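You operate a simulated robot arm through the tools that you are given. There is no shell and no other tool.

You are at the controls of a simulated robot arm. One attempt, no reset.

TASK
Pump the cradle tyre up to the card's pressure and cap its valve.
Fine: blue coupler home on the valve; vent to nought, then the coupler back on its peg; never over 45 psi; the coupler moves only at nought.

Only the result counts: the job must be done as asked and must still hold three seconds after the hand-in. Knocking over, shifting, dropping, spilling or breaking anything else fails it. Lids that push on must go on centred and level and be pressed home; caps that screw on are set level and turned clockwise until they are tight.

THE ROBOT
A 7-joint arm with a two-finger parallel gripper, fixed in place. Base frame: the origin is on the floor under the middle of its stand, x ahead of it, y to its left, z up; the work surface is at about z = 850. Lengths are in mm, angles in rad, forces in N, time in s.
With the tool pointing down near the work surface it reaches from about 340 to 740 mm from the base axis. Its first joint turns from -2.496 to 2.496 rad. Payload 3 kg.
The tool frame sits at the grasp point between the pads (the TCP): z along the fingers, y along the line on which they close. The tips reach 30 mm beyond it. Largest opening 110 mm; finger width 20, thickness 10; the body of the gripper, 48 by 112 mm, starts 55 mm behind the TCP.
Orientation is told as [roll, pitch, yaw] about the base's x, y, z axes, in that order, counted from this pose: with the fingers straight down and closing along the base's y, the tool's x points along the base's -x, its y along +y and its z along -z.

THE INTERFACE
- The arm moves only by the tool drive_tool. Its argument "steps" is one flat list of numbers, 7 for each row, row after row: the shift along the tool's x, y, z in units of 50 mm (1.0 is 50 mm), then the turn, a rotation vector about the tool's x, y, z in units of 4 degrees (1.0 is 4 degrees), then the finger opening in cm, from 0 to 11. In form: [dx, dy, dz, rx, ry, rz, grip, dx, dy, dz, rx, ry, rz, grip, ...]. A call has 1 to 20 rows; each row shifts and turns the commanded pose from where the row before left it, along the tool's axes as they then stand. A call with a number of a shift or a turn outside -1 to 1 is refused whole. Each row takes 0.2 s and may step no farther than 50 mm and 0.15 rad from the row before; otherwise, or with a gripper value out of range, the whole call is refused. A pose out of reach is approached as far as the arm can. The call stops where the force on the tool passes 90 N (or 10 N more than at its start, if that is more) or the arm is blocked; 0.2 s more then pass. Each finger travels about 108 mm/s and halts on what it meets, pressing with about 35 N; the grip force reading is that of the motor and also rises with nothing between the fingers. The clock runs only during rows and for 0.2 s after the last one: add rows that do not move to give the fingers time. It gives the time, the measured TCP pose, the force on the tool (base axes), the opening and the grip force at its end, in the units of the frame above (readings bear some noise), with the torque about the TCP (base axes, N m) and any sound that the robot's microphone picked up.
- Cameras (640 x 400 px; columns grow to the right, rows downward): "scene" is fixed at [219.8, 650, 1516.3]; the picture's right is [-0.78, -0.63, 0.00], its down [-0.45, 0.55, -0.70] and it looks along [0.44, -0.55, -0.71] (base axes); focal length 214 px, centre (320, 200). "wrist" rides on the gripper at [72, 17, -103] in the tool frame; the picture's right is [-0.23, 0.97, 0.00], its down [-0.76, -0.18, -0.62] and it looks along [-0.61, -0.14, 0.78] (tool axes); focal length 222 px, centre (320, 200). There is no depth. A picture from a camera that has moved, and an enlarged one, comes with that camera's place and axes in the base frame and with its lens.
- capture(camera): a new picture of that camera. It takes no simulated time.
- lift_body(by): slides the trunk up (or, below 0, down) by that many mm; the arm rides with it, the base frame stays. It gives what a move gives, with no picture.
- close_up(camera, box): a new picture of the part [left, top, right, bottom] of that camera's present view, enlarged. It takes no simulated time.
- finish_job(): hands the job in; it is judged then, once.

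Nothing tells you positions but the pictures and the camera data. Unless the task says otherwise, let go and move clear before handing in.

The tools are called after "Request:" by a JSON object that holds its "fn" and its "kwargs". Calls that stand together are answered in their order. drive_tool: Moves the arm, as the interface text tells. Its arguments: {"type":"object","properties":{"steps":{"type":"array","items":{"type":"number"}}},"required":["steps"]} The other tools are called the same way: lift_body (by) moves the trunk up or down; capture (camera) takes a picture; close_up (camera, box) takes an enlarged picture of a part of a camera's view; finish_job () hands the job in.

At the start:

```text
time_s: 0.0
tcp_pos: [754.4, -94.9, 1308.2]
ee_rot: [0.0, -0.001, 0.0]
force: [0.7, -0.2, -0.4]
ft_torque: [0.01, -0.02, 0.01]
finger_gap: 110.0
gripper_force: 0.1
trunk travel left (down, up): [-825.0, 65.0]
```

scene: 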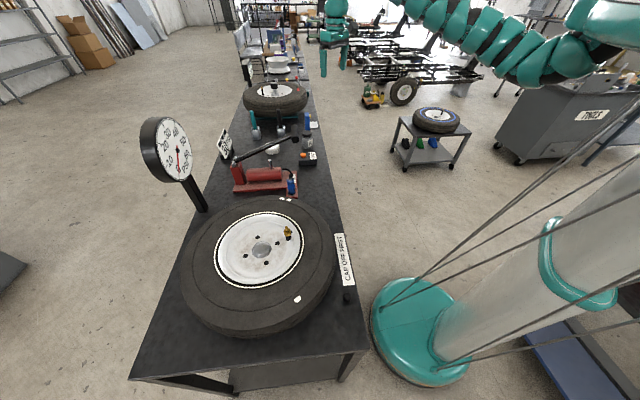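
wrist: 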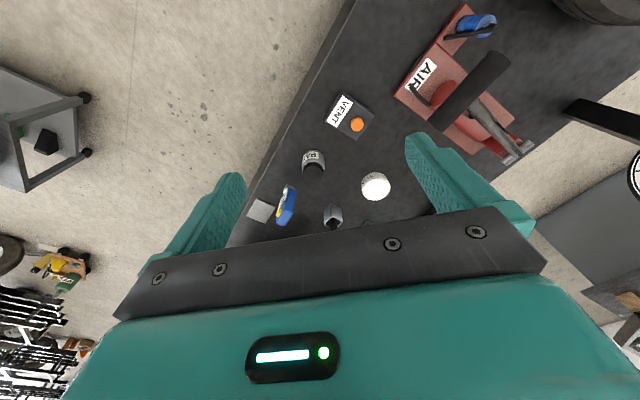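

I see a bench with a large tyre in the near foreground, a gauge, a red air pump with a blue coupler, a vent box, and another tyre in the back. I'll take close-ups to read the labels before moving.

Request:
{"fn": "close_up", "kwargs": {"camera": "scene", "box": [200, 60, 360, 200]}}

Request:
{"fn": "close_up", "kwargs": {"camera": "scene", "box": [130, 100, 250, 220]}}

Request:
{"fn": "close_up", "kwargs": {"camera": "scene", "box": [170, 180, 370, 350]}}

Request:
{"fn": "close_up", "kwargs": {"camera": "wrist", "box": [230, 60, 420, 240]}}

Request:
{"fn": "close_up", "kwargs": {"camera": "wrist", "box": [380, 0, 640, 180]}}

```text
2.86 times, centred on (280, 130) of scene
camera zoom: at [219.8, 650.0, 1516.3], right [-0.78, -0.63, 0.0], down [-0.45, 0.55, -0.7], along [0.44, -0.55, -0.71], focal length 613 px, centre (434, 400)
```

zoom: 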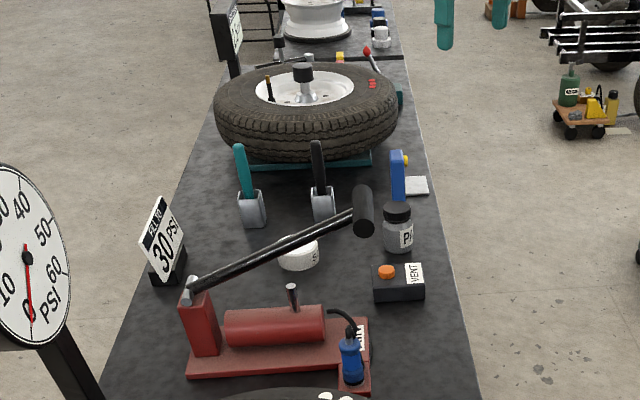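

```text
3.33 times, centred on (190, 160) of scene
camera zoom: at [219.8, 650.0, 1516.3], right [-0.78, -0.63, 0.0], down [-0.45, 0.55, -0.7], along [0.44, -0.55, -0.71], focal length 715 px, centre (753, 333)
```

zoom: 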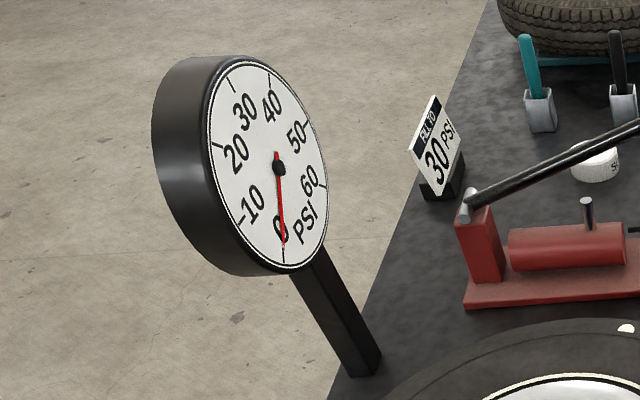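

```text
2.35 times, centred on (270, 265) of scene
camera zoom: at [219.8, 650.0, 1516.3], right [-0.78, -0.63, 0.0], down [-0.45, 0.55, -0.7], along [0.44, -0.55, -0.71], focal length 505 px, centre (438, 47)
```

zoom: 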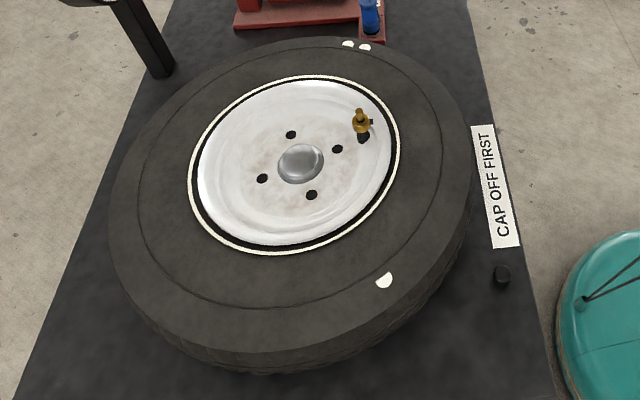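

```text
2.22 times, centred on (325, 150) of wrist
camera zoom: at [681.3, -78.6, 1410.7], right [0.23, 0.97, 0.0], down [0.76, -0.18, 0.62], along [0.61, -0.14, -0.78], focal length 494 px, centre (309, 311)
```

zoom: 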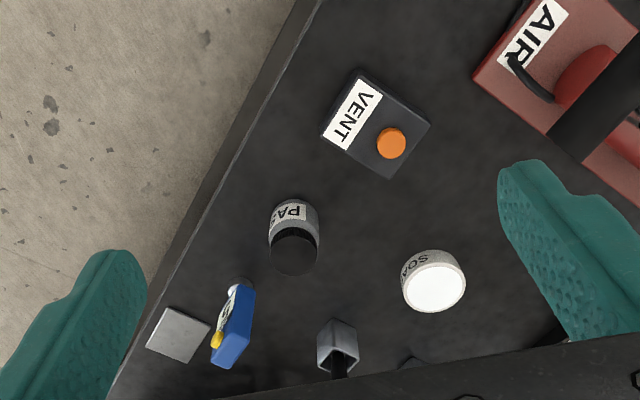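

```text
2.22 times, centred on (510, 90) of wrist
camera zoom: at [681.3, -78.6, 1410.7], right [0.23, 0.97, 0.0], down [0.76, -0.18, 0.62], along [0.61, -0.14, -0.78], focal length 494 px, centre (-102, 444)
```

zoom: 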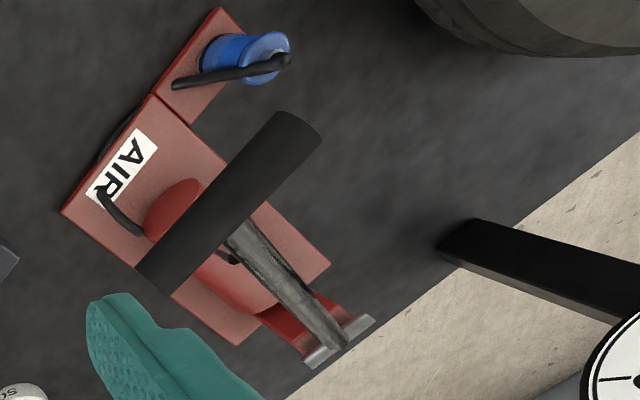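

The card says FILL TO 30 PSI and the gauge reads 0. The pump with the blue coupler on its peg stands further along the bench, and I need a closer look at the valve, the black object by the "CAP OFF FIRST" label, and the pump.

Request:
{"fn": "close_up", "kwargs": {"camera": "scene", "box": [270, 215, 310, 250]}}

Request:
{"fn": "close_up", "kwargs": {"camera": "scene", "box": [325, 225, 365, 310]}}

Request:
{"fn": "close_up", "kwargs": {"camera": "scene", "box": [225, 125, 325, 205]}}

Request:
{"fn": "close_up", "kwargs": {"camera": "scene", "box": [240, 75, 330, 150]}}

Request:
{"fn": "close_up", "kwargs": {"camera": "wrist", "box": [380, 0, 540, 100]}}

```text
11.43 times, centred on (290, 232) of scene
camera zoom: at [219.8, 650.0, 1516.3], right [-0.78, -0.63, 0.0], down [-0.45, 0.55, -0.7], along [0.44, -0.55, -0.71], focal length 2451 px, centre (663, -171)
```

zoom: 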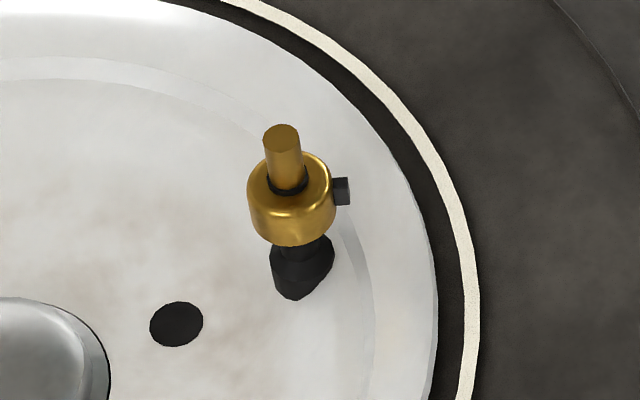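

```text
4.71 times, centred on (345, 268) of scene
camera zoom: at [219.8, 650.0, 1516.3], right [-0.78, -0.63, 0.0], down [-0.45, 0.55, -0.7], along [0.44, -0.55, -0.71], focal length 1009 px, centre (202, -118)
```

zoom: 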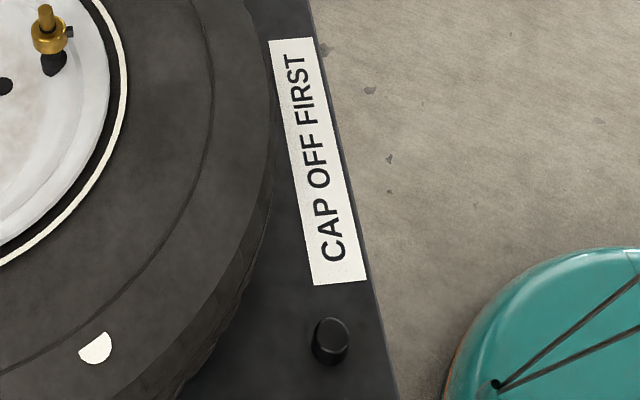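

```text
5.00 times, centred on (275, 165) of scene
camera zoom: at [219.8, 650.0, 1516.3], right [-0.78, -0.63, 0.0], down [-0.45, 0.55, -0.7], along [0.44, -0.55, -0.71], focal length 1072 px, centre (545, 375)
```

zoom: 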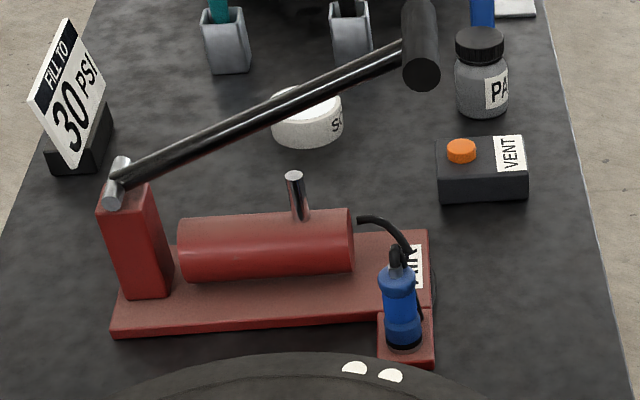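

```text
5.33 times, centred on (285, 112) of scene
camera zoom: at [219.8, 650.0, 1516.3], right [-0.78, -0.63, 0.0], down [-0.45, 0.55, -0.7], along [0.44, -0.55, -0.71], focal length 1144 px, centre (507, 667)
```

zoom: 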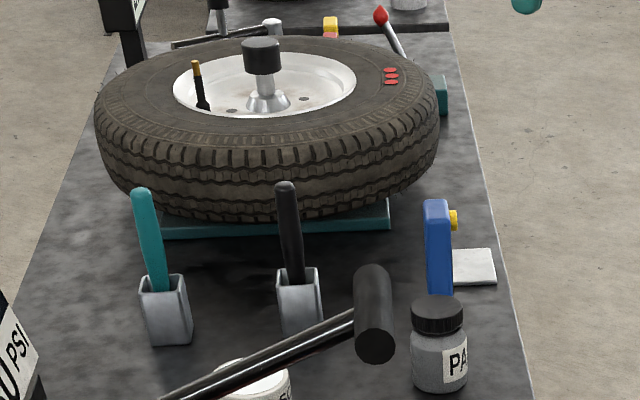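

```text
4.00 times, centred on (460, 50) of wrist
camera zoom: at [681.3, -78.6, 1410.7], right [0.23, 0.97, 0.0], down [0.76, -0.18, 0.62], along [0.61, -0.14, -0.78], focal length 888 px, centre (-240, 800)
```

zoom: 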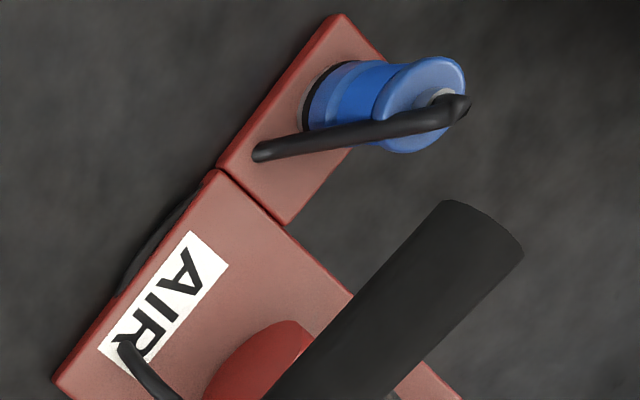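

Near tyre with a brass valve (~x 544, y 404), coupler peg about (753,185), pump lever grip about (794,96,1091), vent button about (888,-40,885), black cap about (305,412). Several of these are far out, so I first test how far the arm reaches up high, where it's clear.

Request:
{"fn": "drive_tool", "kwargs": {"steps": [-1, 0, 0, 0, 0, 0, 11, -1, 0, 0, 0, 0, 0, 11, -1, 0, 0, 0, 0, 0, 11, 0, 0, 0, 0, 0, 0, 11]}}

```text
time_s: 1.0
tcp_pos: [787.1, -108.3, 1299.6]
ee_rot: [0.001, 0.001, 0.0]
force: [-0.7, -0.8, 0.5]
ft_torque: [-0.02, -0.03, 0.0]
finger_gap: 109.8
gripper_force: 0.0
out of reach, approached as far as the arm can: row 1, 2, 3
trunk travel left (down, up): [-825.0, 65.0]
```

The reach ends at about 795 mm here with the tool straight down. I'll see how the commanded pose behaves, then tilt the tool outward to see what that gains.

Request:
{"fn": "drive_tool", "kwargs": {"steps": [1, 0, 0, 0, 0, 0, 11, 0, 0, 0, 0, 0, 0, 11]}}

Request:
{"fn": "capture", "kwargs": {"camera": "scene"}}

```text
time_s: 1.6
tcp_pos: [736.0, -108.8, 1297.4]
ee_rot: [0.006, 0.0, 0.002]
force: [-0.4, 0.5, -0.8]
ft_torque: [0.06, 0.04, 0.01]
finger_gap: 110.1
gripper_force: 0.1
trunk travel left (down, up): [-825.0, 65.0]
```

```text
taken
```

scene: 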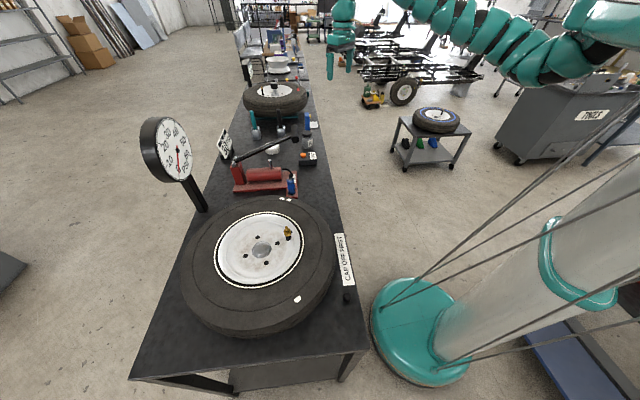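

The tool reaches farther when not too low; tilting will help with the vent. Now I'll swing over toward the valve at height and turn the tool to line up with the bench, to look at the valve, cap and coupler closely.

Request:
{"fn": "drive_tool", "kwargs": {"steps": [0.52, 0.84, 0, 0, 0, 0, 11, 0.52, 0.84, 0, 0, 0, 0, 11, 0.52, 0.84, 0, 0, 0, 0, 11, 0.52, 0.84, 0, 0, 0, 0, 11, 0.52, 0.84, 0, 0, 0, 0, 11, 0.52, 0.84, 0, 0, 0, 0, 11, 0.52, 0.84, 0, 0, 0, 0, 11, 0.52, 0.84, 0, 0, 0, 0, 11, 0.52, 0.84, 0, 0, 0, 0, 11, 0.52, 0.84, 0, 0, 0, 0, 11, 0, 0, 0, 0, 0, -1, 11, 0, 0, 0, 0, 0, -1, 11, 0, 0, 0, 0, 0, -1, 11, 0, 0, 0, 0, 0, -1, 11, 0, 0, 0, 0, 0, -1, 11, 0, 0, 0, 0, 0, -1, 11, 0, 0, 0, 0, 0, -1, 11, 0, 0, 0, 0, 0, -1, 11, 0, 0, 0, 0, 0, -1, 11, 0, 0, 0, 0, 0, -1, 11]}}

Request:
{"fn": "capture", "kwargs": {"camera": "wrist"}}

Request:
{"fn": "capture", "kwargs": {"camera": "scene"}}

```text
time_s: 5.8
tcp_pos: [487.2, 313.9, 1277.9]
ee_rot: [0.001, -0.001, 0.701]
force: [0.4, 0.5, 0.0]
ft_torque: [0.0, 0.01, 0.02]
finger_gap: 110.0
gripper_force: 0.1
out of reach, approached as far as the arm can: row 1, 2, 3, 4
trunk travel left (down, up): [-825.0, 65.0]
```

```text
taken
camera wrist: at [419.4, 280.2, 1381.5], right [-0.45, 0.89, 0.0], down [0.7, 0.35, 0.62], along [0.56, 0.28, -0.78], focal length 222 px, centre (320, 200)
```

wrist: 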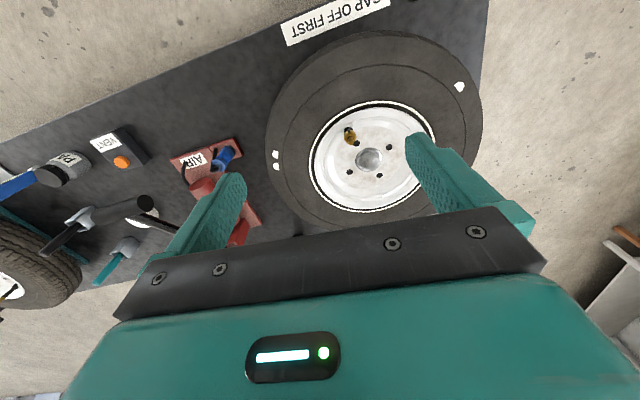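

```text
taken
```

scene: 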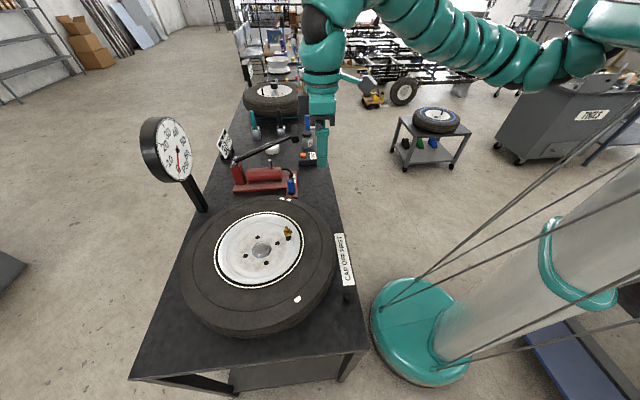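

The wrist camera now looks down on tyre, coupler and vent. I'll zoom on the valve, coupler and far tyre.

Request:
{"fn": "close_up", "kwargs": {"camera": "wrist", "box": [320, 110, 380, 155]}}

Request:
{"fn": "close_up", "kwargs": {"camera": "wrist", "box": [160, 120, 260, 220]}}

Request:
{"fn": "close_up", "kwargs": {"camera": "wrist", "box": [0, 120, 170, 320]}}

Request:
{"fn": "close_up", "kwargs": {"camera": "wrist", "box": [260, 0, 500, 150]}}

```text
8.89 times, centred on (350, 132) of wrist
camera zoom: at [419.4, 280.2, 1381.5], right [-0.45, 0.89, 0.0], down [0.7, 0.35, 0.62], along [0.56, 0.28, -0.78], focal length 1974 px, centre (53, 800)
```

zoom: 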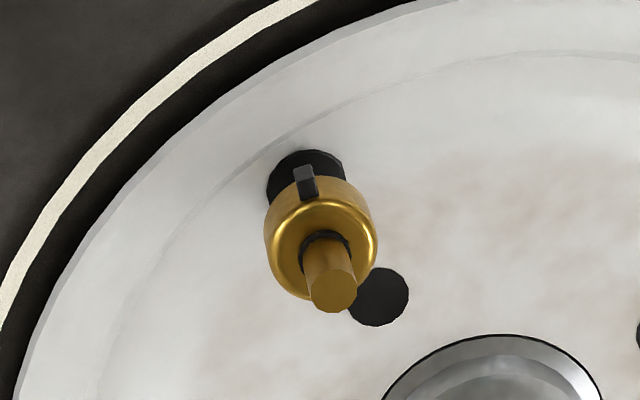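

```text
4.00 times, centred on (210, 170) of wrist
camera zoom: at [419.4, 280.2, 1381.5], right [-0.45, 0.89, 0.0], down [0.7, 0.35, 0.62], along [0.56, 0.28, -0.78], focal length 888 px, centre (760, 320)
```

zoom: 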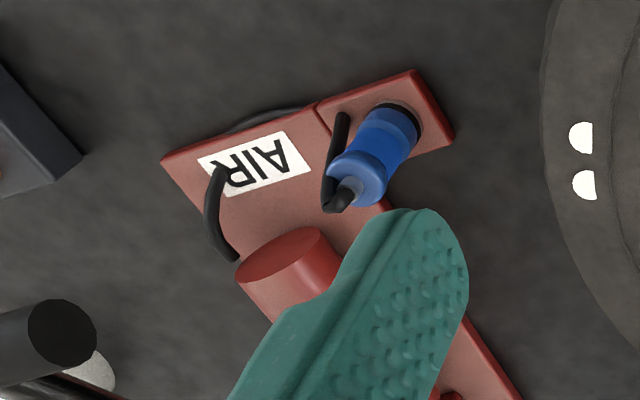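

```text
2.00 times, centred on (85, 220) of wrist
camera zoom: at [419.4, 280.2, 1381.5], right [-0.45, 0.89, 0.0], down [0.7, 0.35, 0.62], along [0.56, 0.28, -0.78], focal length 444 px, centre (790, 160)
```

zoom: 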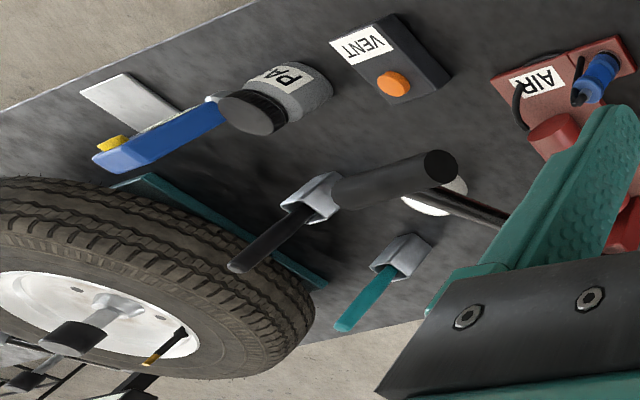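

```text
2.67 times, centred on (380, 75) of wrist
camera zoom: at [419.4, 280.2, 1381.5], right [-0.45, 0.89, 0.0], down [0.7, 0.35, 0.62], along [0.56, 0.28, -0.78], focal length 592 px, centre (160, 533)
```

zoom: 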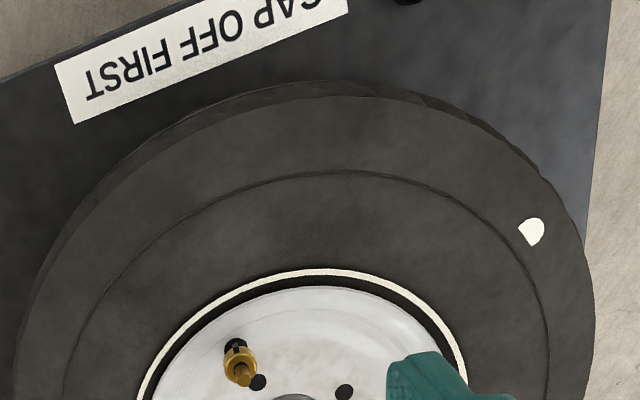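

The valve tip is around (544, 407, 1004) with a brass collar below it; the coupler's flange is around (753, 189, 933), its hose stub on the vent side. I'll turn the tool so the fingers will close across the bench (clear of the hose stub), then move over the coupler.

Request:
{"fn": "drive_tool", "kwargs": {"steps": [0, 0, 0, 0, 0, 1, 11, 0, 0, 0, 0, 0, 1, 11, 0, 0, 0, 0, 0, 1, 11, 0, 0, 0, 0, 0, 1, 11, 0, 0, 0, 0, 0, 1, 11, 0, 0, 0, 0, 0, 1, 11, 0, 0, 0, 0, 0, 1, 11, 0, 0, 0, 0, 0, 1, 11, 0, 0, 0, 0, 0, 1, 11, 0, 0, 0, 0, 0, 1, 11, 0, 0, 0, 0, 0, 1, 11, 0, 0, 0, 0, 0, 1, 11, 0, 0, 0, 0, 0, 1, 11, 0, 0, 0, 0, 0, 1, 11, 0, 0, 0, 0, 0, 1, 11, 0, 0, 0, 0, 0, 1, 11, 0, 0, 0, 0, 0, 1, 11, 0, 0, 0, 0, 0, 1, 11, 0, 0, 0, 0, 0, 1, 11, 0, 0, 0, 0, 0, 1, 11]}}

```text
time_s: 10.0
tcp_pos: [487.2, 314.6, 1278.6]
ee_rot: [0.001, 0.0, -0.697]
force: [0.2, -0.3, 1.3]
ft_torque: [0.01, 0.04, 0.04]
finger_gap: 109.8
gripper_force: 0.0
trunk travel left (down, up): [-825.0, 65.0]
```

Yaw is now -40°. I finish the turn, move over the coupler at height, then lower the trunk by 200.

Request:
{"fn": "drive_tool", "kwargs": {"steps": [0, 0, 0, 0, 0, 1, 11, -0.919, 0.263, 0, 0, 0, 0, 11, -0.919, 0.263, 0, 0, 0, 0, 11, -0.919, 0.263, 0, 0, 0, 0, 11, -0.919, 0.263, 0, 0, 0, 0, 11, -0.919, 0.263, 0, 0, 0, 0, 11, -0.919, 0.263, 0, 0, 0, 0, 11]}}

Request:
{"fn": "capture", "kwargs": {"camera": "wrist"}}

Request:
{"fn": "capture", "kwargs": {"camera": "scene"}}

```text
time_s: 11.6
tcp_pos: [681.8, 200.6, 1275.7]
ee_rot: [-0.001, 0.0, -0.766]
force: [0.3, 0.7, 0.3]
ft_torque: [-0.01, -0.02, -0.01]
finger_gap: 109.8
gripper_force: 0.1
out of reach, approached as far as the arm can: row 6, 7
trunk travel left (down, up): [-825.0, 65.0]
```

```text
taken
camera wrist: at [641.3, 262.2, 1379.2], right [0.84, 0.54, 0.0], down [0.42, -0.66, 0.62], along [0.34, -0.52, -0.78], focal length 222 px, centre (320, 200)
```

wrist: 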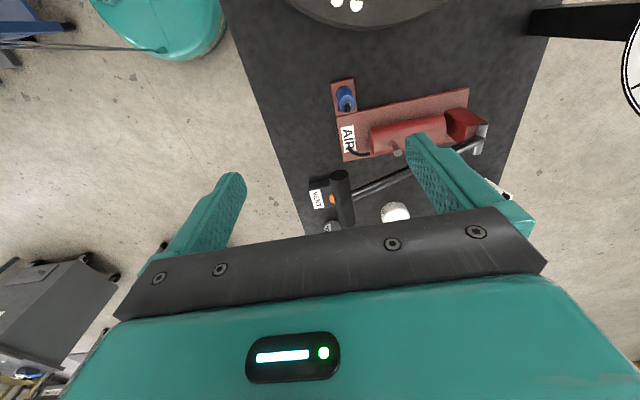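

```text
taken
```

scene: 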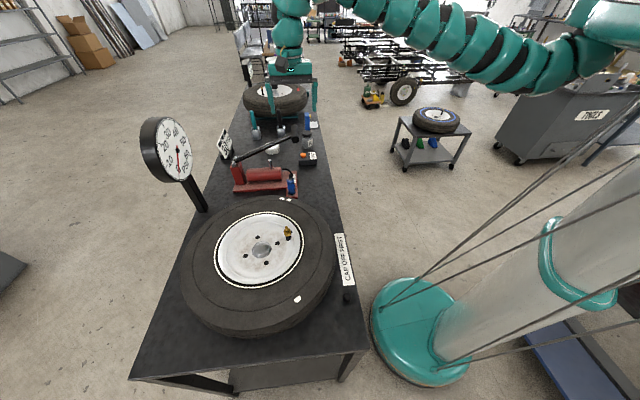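

The drive stopped at about 711 mm radius with this yaw. I'll check whether a yaw in line with the arm's heading reaches farther.

Request:
{"fn": "drive_tool", "kwargs": {"steps": [0, 0, 0, 0, 0, -1, 11, 0, 0, 0, 0, 0, -1, 11, 0, 0, 0, 0, 0, -1, 11, 0, 0, 0, 0, 0, -1, 11, 0, 0, 0, 0, 0, -1, 11, 0, 0, 0, 0, 0, -1, 11, 0, 0, 0, 0, 0, -1, 11, 0, 0, 0, 0, 0, -1, 11, 0, 0, 0, 0, 0, -1, 11, 0, 0, 0, 0, 0, -1, 11, 0, 0, 0, 0, 0, -1, 11, -0.8, 0, 0, 0, 0, 0, 11, -0.8, 0, 0, 0, 0, 0, 11, -0.8, 0, 0, 0, 0, 0, 11, 0, 0, 0, 0, 0, 0, 11]}}

```text
time_s: 14.8
tcp_pos: [682.2, 199.0, 1274.3]
ee_rot: [0.002, 0.0, 0.001]
force: [0.6, -0.3, 0.3]
ft_torque: [-0.03, -0.01, 0.03]
finger_gap: 109.8
gripper_force: 0.0
out of reach, approached as far as the arm can: row 12, 13, 14
trunk travel left (down, up): [-825.0, 65.0]
```

Yaw is not the limit. I'll lower the tool 150 mm and test the outward reach again, since reach near the bench may differ.

Request:
{"fn": "drive_tool", "kwargs": {"steps": [0, 0, 0.75, 0, 0, 0, 11, 0, 0, 0.75, 0, 0, 0, 11, 0, 0, 0.75, 0, 0, 0, 11, 0, 0, 0.75, 0, 0, 0, 11, -0.5, 0, 0, 0, 0, 0, 11, -0.5, 0, 0, 0, 0, 0, 11, -0.5, 0, 0, 0, 0, 0, 11, 0, 0, 0, 0, 0, 0, 11]}}

Request:
{"fn": "capture", "kwargs": {"camera": "scene"}}

```text
time_s: 16.6
tcp_pos: [709.3, 183.4, 1126.1]
ee_rot: [0.0, 0.0, 0.001]
force: [-0.7, -0.3, -0.7]
ft_torque: [-0.03, -0.03, 0.02]
finger_gap: 110.0
gripper_force: 0.1
out of reach, approached as far as the arm can: row 5, 6, 7
trunk travel left (down, up): [-825.0, 65.0]
```

```text
taken
```

scene: 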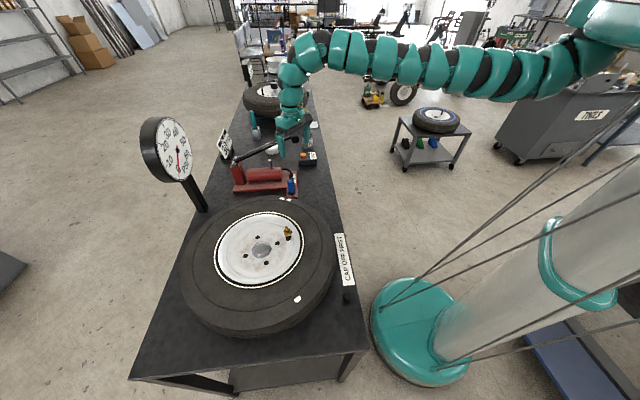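

At this lower height the limit is about 732 mm. The arm hangs right over the pump area now; let me look at the coupler from here.

Request:
{"fn": "capture", "kwargs": {"camera": "wrist"}}

Request:
{"fn": "close_up", "kwargs": {"camera": "wrist", "box": [250, 60, 410, 180]}}

```text
taken
camera wrist: at [636.2, 198.8, 1230.0], right [0.23, 0.97, 0.0], down [0.76, -0.18, 0.62], along [0.61, -0.14, -0.78], focal length 222 px, centre (320, 200)
```

wrist: 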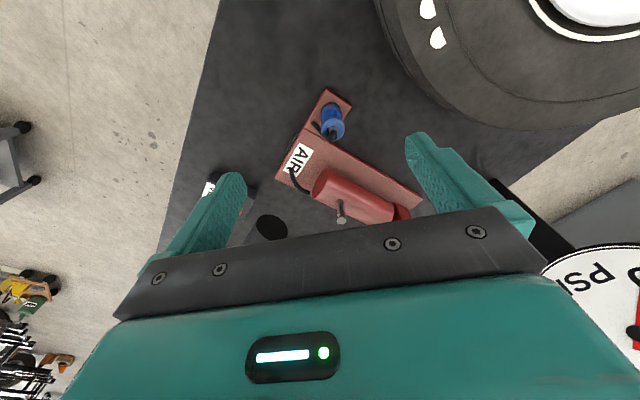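

```text
3.33 times, centred on (330, 120) of wrist
camera zoom: at [636.2, 198.8, 1230.0], right [0.23, 0.97, 0.0], down [0.76, -0.18, 0.62], along [0.61, -0.14, -0.78], focal length 740 px, centre (287, 467)
```

zoom: 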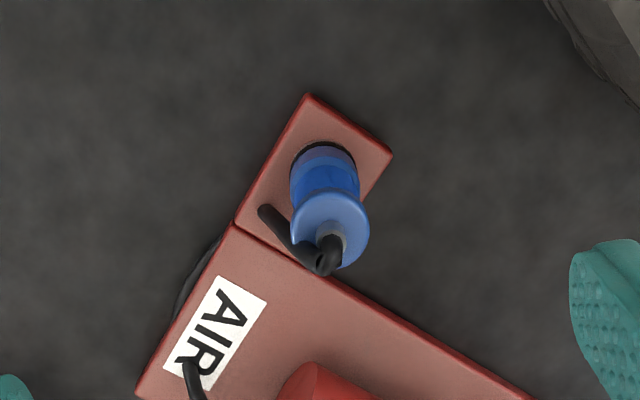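

Coupler axis is about (745, 191); hose drops on its right (vent) side. Lever grip end is near (760,127,1091), so I must mind it. I'll probe reach again by retracting and extending along the heading direction with yaw aligned to it.

Request:
{"fn": "drive_tool", "kwargs": {"steps": [1, 0, 0, 0, 0, 0, 11, 1, 0, 0, 0, 0, 0, 11, 0, 0, 0, 0, 0, -1, 11, 0, 0, 0, 0, 0, -1, 11, 0, 0, 0, 0, 0, -1, 11, -0.8, 0, 0, 0, 0, 0, 11, -0.8, 0, 0, 0, 0, 0, 11, -0.6, 0, 0, 0, 0, 0, 11, -0.6, 0, 0, 0, 0, 0, 11, 0, 0, 0, 0, 0, 0, 11]}}

```text
time_s: 18.8
tcp_pos: [697.8, 201.5, 1127.4]
ee_rot: [0.0, -0.001, 0.211]
force: [-0.2, 1.0, 0.1]
ft_torque: [-0.03, 0.02, -0.02]
finger_gap: 110.1
gripper_force: 0.1
out of reach, approached as far as the arm can: row 8, 9
trunk travel left (down, up): [-825.0, 65.0]
```

The limit appears to be a circle about a shoulder set off to the robot's right. I'll check it over the tyre near the valve, staying at z≈1127.

Request:
{"fn": "drive_tool", "kwargs": {"steps": [0.535, 0.655, 0, 0, 0, 0, 11, 0.535, 0.655, 0, 0, 0, 0, 11, 0.535, 0.655, 0, 0, 0, 0, 11, 0.535, 0.655, 0, 0, 0, 0, 11, 0.535, 0.655, 0, 0, 0, 0, 11, 0.535, 0.655, 0, 0, 0, 0, 11, -0.645, 0.474, 0, 0, 0, 0, 11, -0.645, 0.474, 0, 0, 0, 0, 11, -0.645, 0.474, 0, 0, 0, 0, 11, -0.645, 0.474, 0, 0, 0, 0, 11, 0, 0, 0, 0, 0, 0, 11]}}

Request:
{"fn": "capture", "kwargs": {"camera": "wrist"}}

Request:
{"fn": "capture", "kwargs": {"camera": "scene"}}

```text
time_s: 21.2
tcp_pos: [521.9, 385.2, 1127.0]
ee_rot: [0.0, 0.001, 0.21]
force: [-1.0, -0.3, 0.6]
ft_torque: [-0.01, 0.03, 0.0]
finger_gap: 110.1
gripper_force: 0.0
out of reach, approached as far as the arm can: row 7, 8, 9, 10
trunk travel left (down, up): [-825.0, 65.0]
```

```text
taken
camera wrist: at [446.8, 386.2, 1229.7], right [0.02, 1.0, 0.0], down [0.78, -0.02, 0.62], along [0.62, -0.01, -0.78], focal length 222 px, centre (320, 200)
```

wrist: 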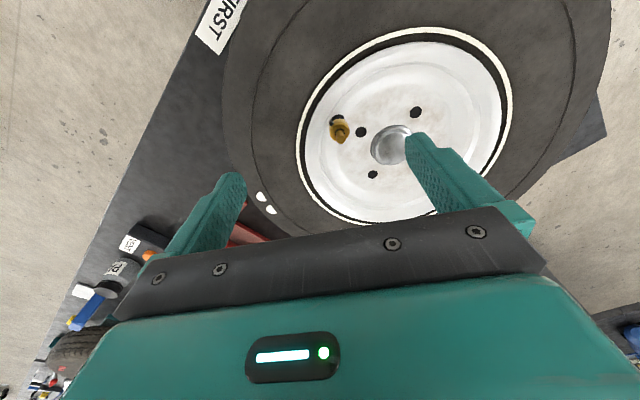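

```text
taken
```

scene: 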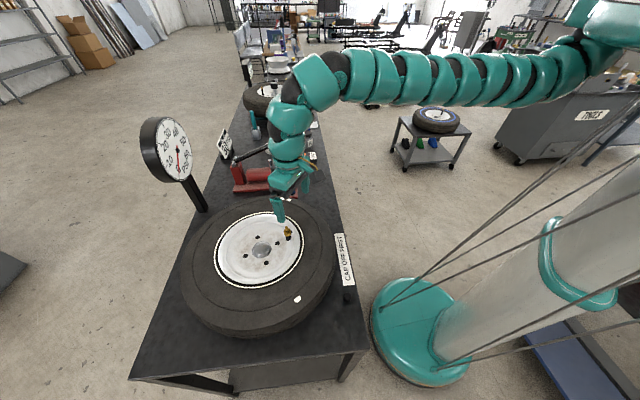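

The shoulder seems to sit near (112,-182), so I'll need some outward tilt for coupler, lever, vent and valve. Now a closer look at the valve from this spot to fix its position.

Request:
{"fn": "close_up", "kwargs": {"camera": "wrist", "box": [310, 100, 374, 140]}}

Request:
{"fn": "close_up", "kwargs": {"camera": "scene", "box": [270, 215, 310, 240]}}

```text
10.00 times, centred on (342, 120) of wrist
camera zoom: at [446.8, 386.2, 1229.7], right [0.02, 1.0, 0.0], down [0.78, -0.02, 0.62], along [0.62, -0.01, -0.78], focal length 2221 px, centre (100, 1000)
```

zoom: 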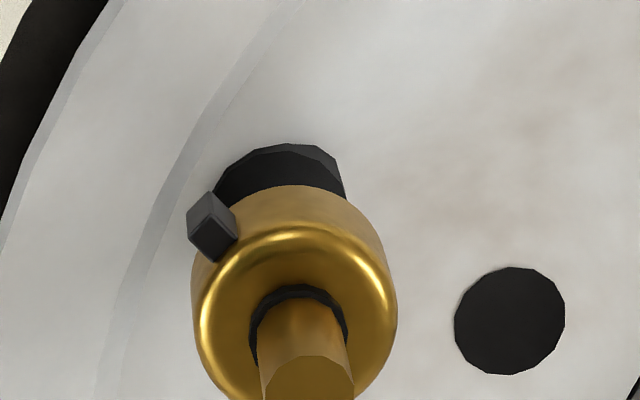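

```text
16.00 times, centred on (290, 228) of scene
camera zoom: at [219.8, 650.0, 1516.3], right [-0.78, -0.63, 0.0], down [-0.45, 0.55, -0.7], along [0.44, -0.55, -0.71], focal length 3432 px, centre (800, -240)
```

zoom: 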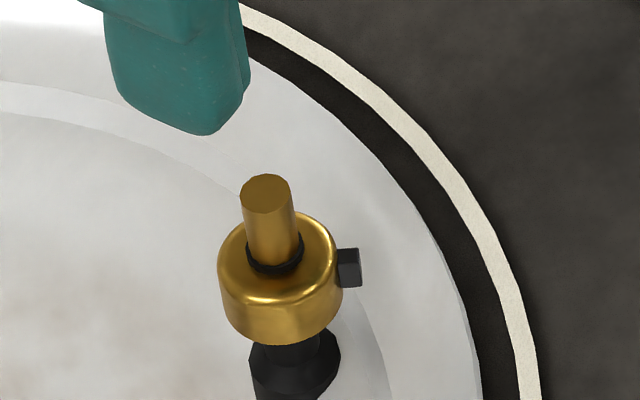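

Valve axis ≈ (545, 407), collar top z ≈ 982, tip z ≈ 1003. Now a closer look at the coupler, peg tray, lever and the cap from the scene camera.

Request:
{"fn": "close_up", "kwargs": {"camera": "scene", "box": [275, 165, 315, 200]}}

Request:
{"fn": "close_up", "kwargs": {"camera": "scene", "box": [335, 282, 359, 306]}}

Request:
{"fn": "close_up", "kwargs": {"camera": "scene", "box": [292, 140, 324, 172]}}

Request:
{"fn": "close_up", "kwargs": {"camera": "wrist", "box": [40, 220, 180, 340]}}

```text
11.43 times, centred on (295, 182) of scene
camera zoom: at [219.8, 650.0, 1516.3], right [-0.78, -0.63, 0.0], down [-0.45, 0.55, -0.7], along [0.44, -0.55, -0.71], focal length 2451 px, centre (606, 400)
```

zoom: 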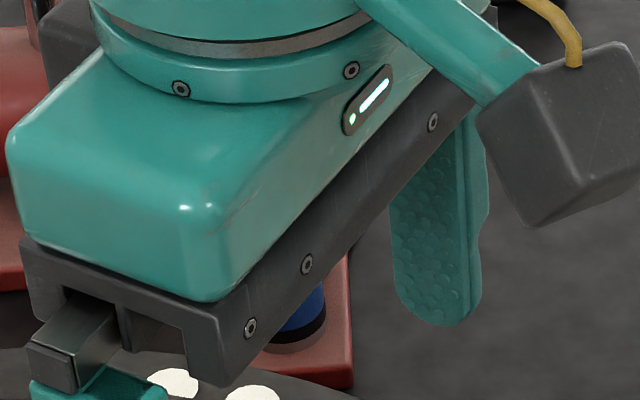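

```text
16.00 times, centred on (347, 294) of scene
camera zoom: at [219.8, 650.0, 1516.3], right [-0.78, -0.63, 0.0], down [-0.45, 0.55, -0.7], along [0.44, -0.55, -0.71], focal length 3432 px, centre (-112, -1304)
```

zoom: 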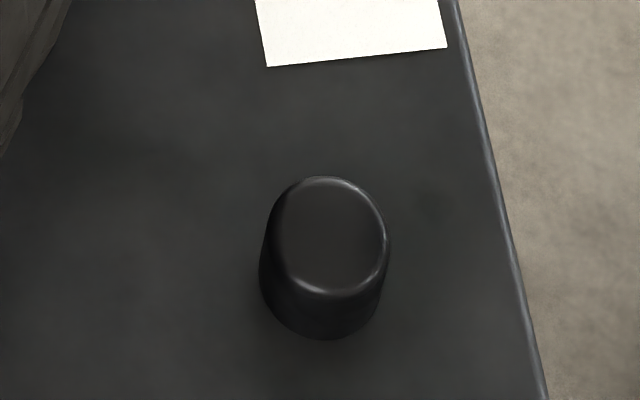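

```text
12.50 times, centred on (308, 156) of scene
camera zoom: at [219.8, 650.0, 1516.3], right [-0.78, -0.63, 0.0], down [-0.45, 0.55, -0.7], along [0.44, -0.55, -0.71], focal length 2681 px, centre (470, 750)
```

zoom: 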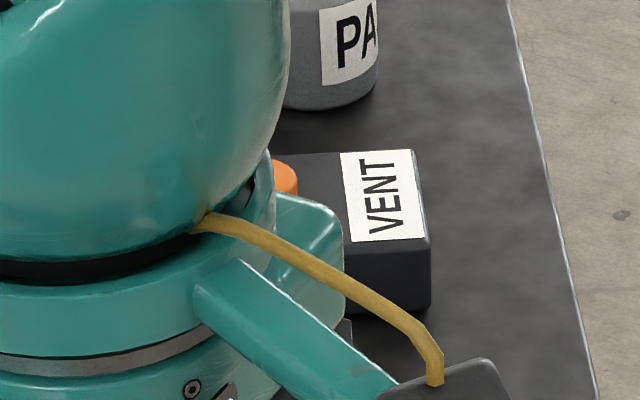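

```text
3.33 times, centred on (110, 280) of wrist
camera zoom: at [446.8, 386.2, 1229.7], right [0.02, 1.0, 0.0], down [0.78, -0.02, 0.62], along [0.62, -0.01, -0.78], focal length 740 px, centre (1020, -67)
```

zoom: 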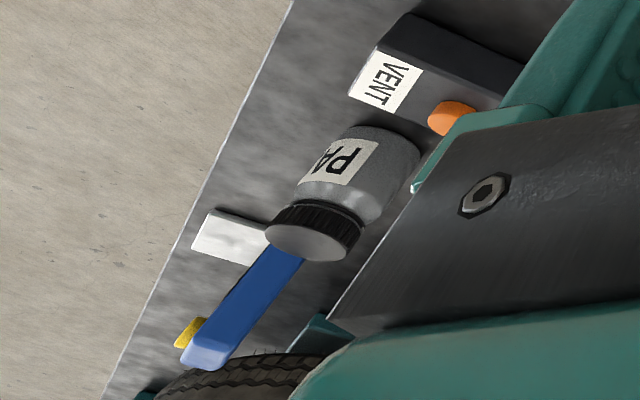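

Cap is a plain black push-on-looking cylinder at about (308,412). Next I go near the coupler with yaw about -12° and tilt the fingers outward about 22° (about the closing axis), so reach suffices and the wrist leans away from the lever.

Request:
{"fn": "drive_tool", "kwargs": {"steps": [-0.4, -0.955, 0, 0, 0, 0, 11, -0.4, -0.955, 0, 0, 0, 0, 11, -0.4, -0.955, 0, 0, 0, 0, 11, -0.4, -0.955, 0, 0, 0, 0, 11, 0, 0, 0, 0, 0, 1, 11, 0, 0, 0, 0, 0, 1, 11, 0, 0, 0, 0, 0, 1, 11, 0, 0, 0, 0, 0, 1, 11, 0, 0, 0, 0, 0, 1, 11, 0, 0, 0, 0, 0, 1, 11, 0, 0, 0, 0, -1, 0, 11, 0, 0, 0, 0, -1, 0, 11, 0, 0, 0, 0, -1, 0, 11, 0, 0, 0, 0, -1, 0, 11, 0, 0, 0, 0, -1, 0, 11, 0, 0, 0, 0, -0.5, 0, 11, 0, 0, 0, 0, 0, 0, 11]}}

Request:
{"fn": "capture", "kwargs": {"camera": "wrist"}}

Request:
{"fn": "capture", "kwargs": {"camera": "scene"}}

```text
refused: row 1 steps farther than a row can; nothing moved
```

```text
taken
camera wrist: at [446.8, 386.2, 1229.7], right [0.02, 1.0, 0.0], down [0.78, -0.02, 0.62], along [0.62, -0.01, -0.78], focal length 222 px, centre (320, 200)
```

wrist: 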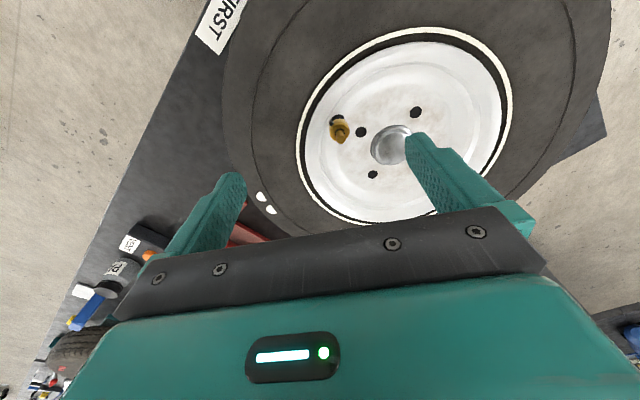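

```text
taken
```

scene: 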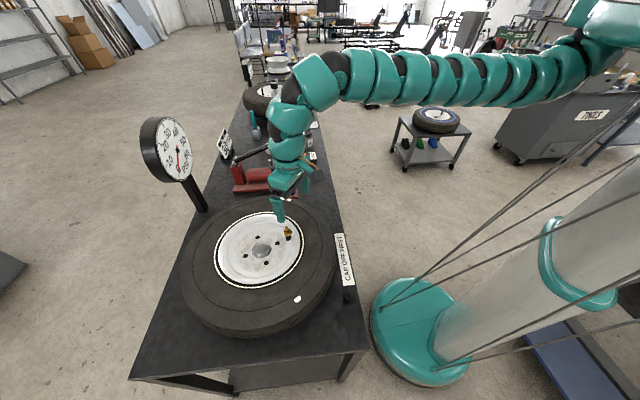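

Row steps were slightly over 50 mm combined; I resend with 5 smaller rows.

Request:
{"fn": "drive_tool", "kwargs": {"steps": [-0.32, -0.764, 0, 0, 0, 0, 11, -0.32, -0.764, 0, 0, 0, 0, 11, -0.32, -0.764, 0, 0, 0, 0, 11, -0.32, -0.764, 0, 0, 0, 0, 11, -0.32, -0.764, 0, 0, 0, 0, 11, 0, 0, 0, 0, 0, 1, 11, 0, 0, 0, 0, 0, 1, 11, 0, 0, 0, 0, 0, 1, 11, 0, 0, 0, 0, 0, 1, 11, 0, 0, 0, 0, 0, 1, 11, 0, 0, 0, 0, 0, 1, 11, 0, 0, 0, 0, -1, 0, 11, 0, 0, 0, 0, -1, 0, 11, 0, 0, 0, 0, -1, 0, 11, 0, 0, 0, 0, -1, 0, 11, 0, 0, 0, 0, -1, 0, 11, 0, 0, 0, 0, -0.5, 0, 11, 0, 0, 0, 0, 0, 0, 11]}}

Request:
{"fn": "capture", "kwargs": {"camera": "wrist"}}

Request:
{"fn": "capture", "kwargs": {"camera": "scene"}}

```text
time_s: 25.0
tcp_pos: [639.1, 214.7, 1127.3]
ee_rot: [-0.002, -0.383, -0.211]
force: [0.3, -0.2, 0.3]
ft_torque: [-0.01, -0.02, -0.02]
finger_gap: 109.9
gripper_force: 0.0
trunk travel left (down, up): [-825.0, 65.0]
```

```text
taken
camera wrist: at [538.6, 252.5, 1195.9], right [0.41, 0.91, 0.09], down [0.42, -0.27, 0.86], along [0.81, -0.32, -0.5], focal length 222 px, centre (320, 200)
```

wrist: 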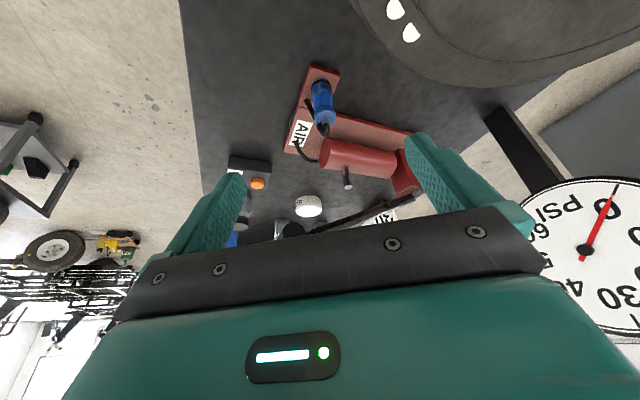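

```text
taken
```

scene: 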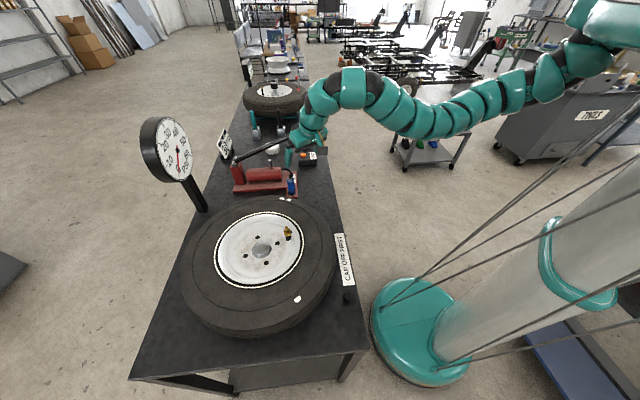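

The tilted pose works. I zoom on the coupler from this side-on view to see the hose and peg.

Request:
{"fn": "close_up", "kwargs": {"camera": "wrist", "box": [280, 55, 380, 155]}}

Request:
{"fn": "close_up", "kwargs": {"camera": "wrist", "box": [210, 130, 420, 240]}}

Request:
{"fn": "close_up", "kwargs": {"camera": "scene", "box": [275, 165, 315, 200]}}

```text
4.00 times, centred on (330, 105) of wrist
camera zoom: at [538.6, 252.5, 1195.9], right [0.41, 0.91, 0.09], down [0.42, -0.27, 0.86], along [0.81, -0.32, -0.5], focal length 888 px, centre (280, 580)
```

zoom: 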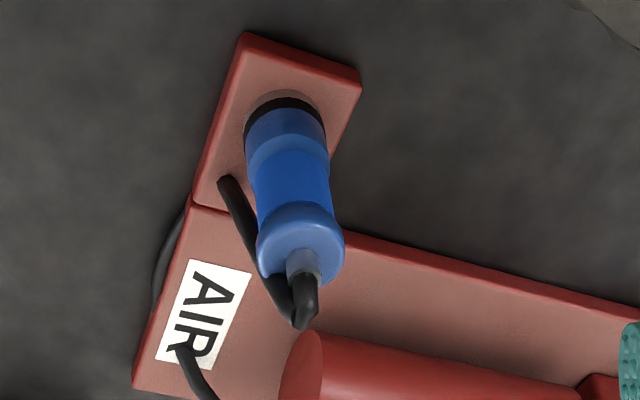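

```text
3.05 times, centred on (315, 185) of wrist
camera zoom: at [538.6, 252.5, 1195.9], right [0.41, 0.91, 0.09], down [0.42, -0.27, 0.86], along [0.81, -0.32, -0.5], focal length 677 px, centre (335, 246)
```

zoom: 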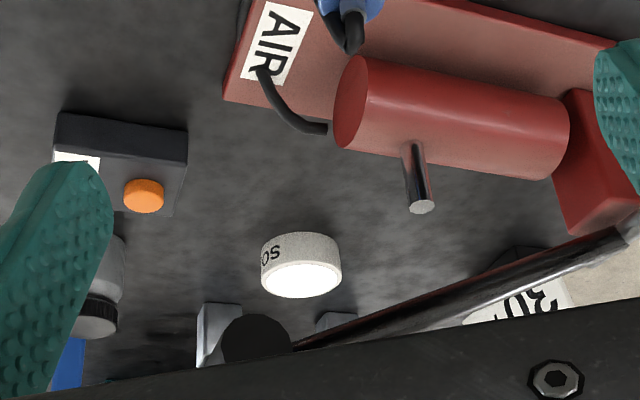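

```text
11.43 times, centred on (295, 182) of scene
camera zoom: at [219.8, 650.0, 1516.3], right [-0.78, -0.63, 0.0], down [-0.45, 0.55, -0.7], along [0.44, -0.55, -0.71], focal length 2451 px, centre (606, 400)
```

zoom: 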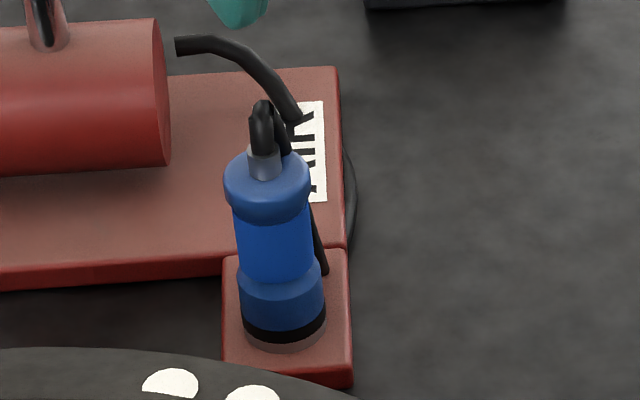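

The coupler stands about 80 mm tall with a waist near z≈908; the hose rises from the base at about (758,159) and loops over its top. I'll yaw to about -30° so the fingers clear the hose and probe reach over the coupler at z≈1127.

Request:
{"fn": "drive_tool", "kwargs": {"steps": [0, 0, 0, 0.374, 0, 0.928, 11, 0, 0, 0, 0.374, 0, 0.928, 11, 0, 0, 0, 0.374, 0, 0.928, 11, 0, 0, 0, 0.374, 0, 0.928, 11, 0, 0, 0, 0.187, 0, 0.464, 11, -0.671, 0.227, 0.271, 0, 0, 0, 11, -0.671, 0.227, 0.271, 0, 0, 0, 11, -0.671, 0.227, 0.271, 0, 0, 0, 11, 0, 0, 0, 0, 0, 0, 11]}}

Request:
{"fn": "capture", "kwargs": {"camera": "wrist"}}

```text
time_s: 27.0
tcp_pos: [750.6, 188.2, 1126.1]
ee_rot: [-0.002, -0.384, -0.525]
force: [-0.4, -0.3, -0.1]
ft_torque: [0.0, -0.01, -0.04]
finger_gap: 110.2
gripper_force: 0.1
trunk travel left (down, up): [-825.0, 65.0]
```

```text
taken
camera wrist: at [666.8, 255.4, 1195.4], right [0.67, 0.74, 0.09], down [0.32, -0.39, 0.86], along [0.67, -0.55, -0.5], focal length 222 px, centre (320, 200)
```

wrist: 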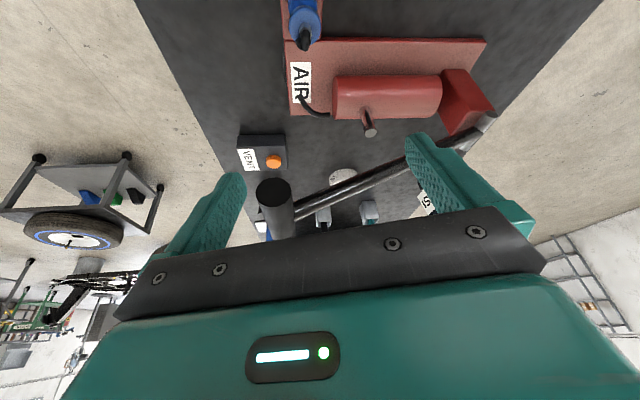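

No reach warning here. I'll reduce the tilt step by step to see the least tilt that still reaches.

Request:
{"fn": "drive_tool", "kwargs": {"steps": [0, 0, 0, 0, 0.5, 0, 11, 0, 0, 0, 0, 0.5, 0, 11, 0, 0, 0, 0, 0.5, 0, 11, 0, 0, 0, 0, 0.5, 0, 11, 0, 0, 0, 0, 0.5, 0, 11, 0, 0, 0, 0, 0.5, 0, 11, 0, 0, 0, 0, 0, 0, 11]}}

```text
time_s: 28.6
tcp_pos: [730.5, 184.9, 1125.4]
ee_rot: [0.002, -0.176, -0.525]
force: [0.3, 0.3, 0.0]
ft_torque: [0.0, -0.01, 0.02]
finger_gap: 110.2
gripper_force: 0.1
out of reach, approached as far as the arm can: row 1, 2, 3, 4, 6
trunk travel left (down, up): [-825.0, 65.0]
```

Minimum tilt at this yaw is about 22°, so I restore it, re-position over the coupler, and then lower the trunk for a closer look.

Request:
{"fn": "drive_tool", "kwargs": {"steps": [0, 0, 0, 0, -1, 0, 11, 0, 0, 0, 0, -1, 0, 11, 0, 0, 0, 0, -1, 0, 11, 0, 0, 0, 0, 0, 0, 11]}}

```text
time_s: 29.6
tcp_pos: [730.5, 182.0, 1126.3]
ee_rot: [0.0, -0.384, -0.526]
force: [-0.2, 0.1, 0.5]
ft_torque: [0.01, 0.0, -0.01]
finger_gap: 109.7
gripper_force: 0.0
trunk travel left (down, up): [-825.0, 65.0]
```

Request:
{"fn": "lift_body", "kwargs": {"by": -90}}

Request:
{"fn": "capture", "kwargs": {"camera": "wrist"}}

Request:
{"fn": "close_up", "kwargs": {"camera": "wrist", "box": [260, 30, 380, 130]}}

Request:
{"fn": "capture", "kwargs": {"camera": "scene"}}

```text
time_s: 30.9
tcp_pos: [729.4, 183.5, 1035.9]
ee_rot: [0.003, -0.384, -0.524]
force: [-0.2, 0.2, 0.8]
ft_torque: [0.01, -0.03, 0.0]
finger_gap: 110.1
gripper_force: 0.1
trunk travel left (down, up): [-735.0, 155.0]
```

```text
taken
camera wrist: at [646.5, 250.2, 1104.8], right [0.67, 0.74, 0.09], down [0.32, -0.39, 0.86], along [0.67, -0.55, -0.5], focal length 222 px, centre (320, 200)
```

wrist: 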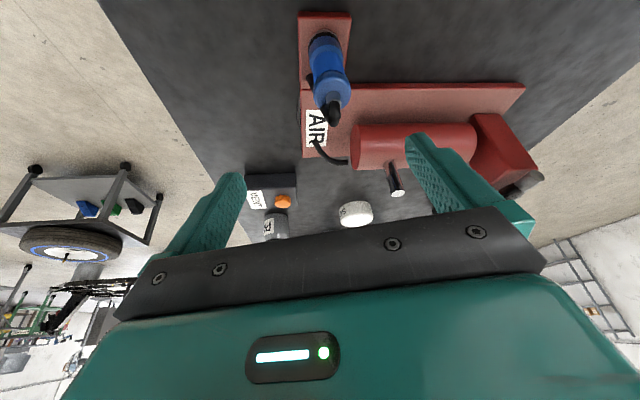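

```text
4.00 times, centred on (320, 80) of wrist
camera zoom: at [646.5, 250.2, 1104.8], right [0.67, 0.74, 0.09], down [0.32, -0.39, 0.86], along [0.67, -0.55, -0.5], focal length 888 px, centre (320, 680)
```

zoom: 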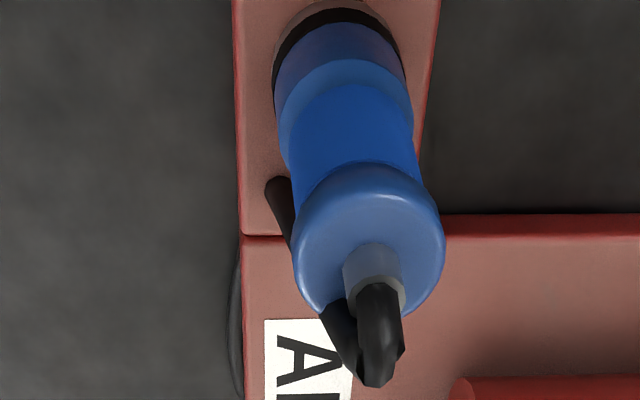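

```text
taken
```

scene: 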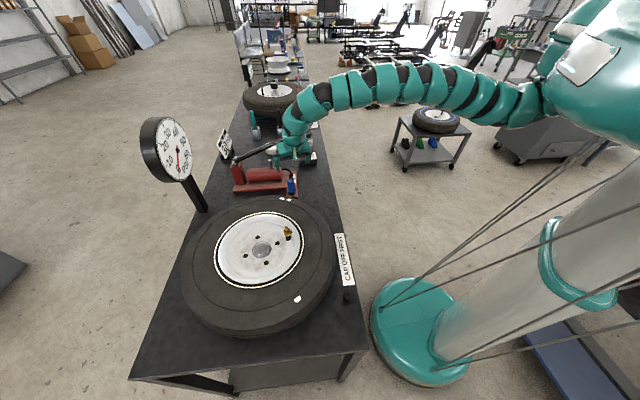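

Coupler axis works out to about (746,193) with its flange top near z 943 and hose loop top near 972. I centre the tool on it laterally at this height and re-check.

Request:
{"fn": "drive_tool", "kwargs": {"steps": [-0.178, 0.33, 0.072, 0, 0, 0, 11, 0, 0, 0, 0, 0, 0, 11]}}

Request:
{"fn": "close_up", "kwargs": {"camera": "wrist", "box": [240, 0, 400, 120]}}

```text
time_s: 31.4
tcp_pos: [747.0, 191.8, 1036.8]
ee_rot: [0.001, -0.384, -0.523]
force: [-0.3, 0.7, 0.2]
ft_torque: [0.01, 0.01, -0.01]
finger_gap: 109.9
gripper_force: 0.1
trunk travel left (down, up): [-735.0, 155.0]
```

```text
3.33 times, centred on (320, 60) of wrist
camera zoom: at [662.9, 258.9, 1105.5], right [0.67, 0.74, 0.09], down [0.32, -0.39, 0.86], along [0.67, -0.55, -0.5], focal length 740 px, centre (320, 667)
```

zoom: 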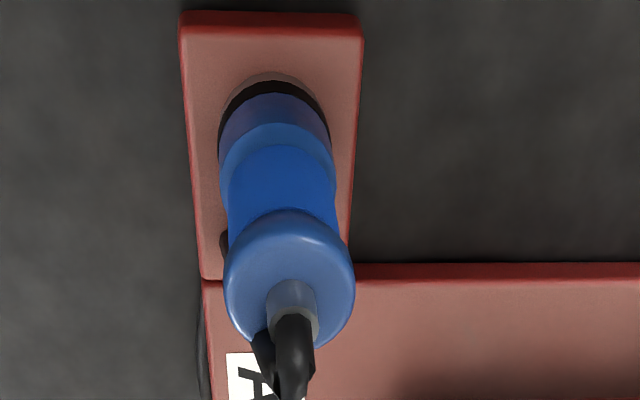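

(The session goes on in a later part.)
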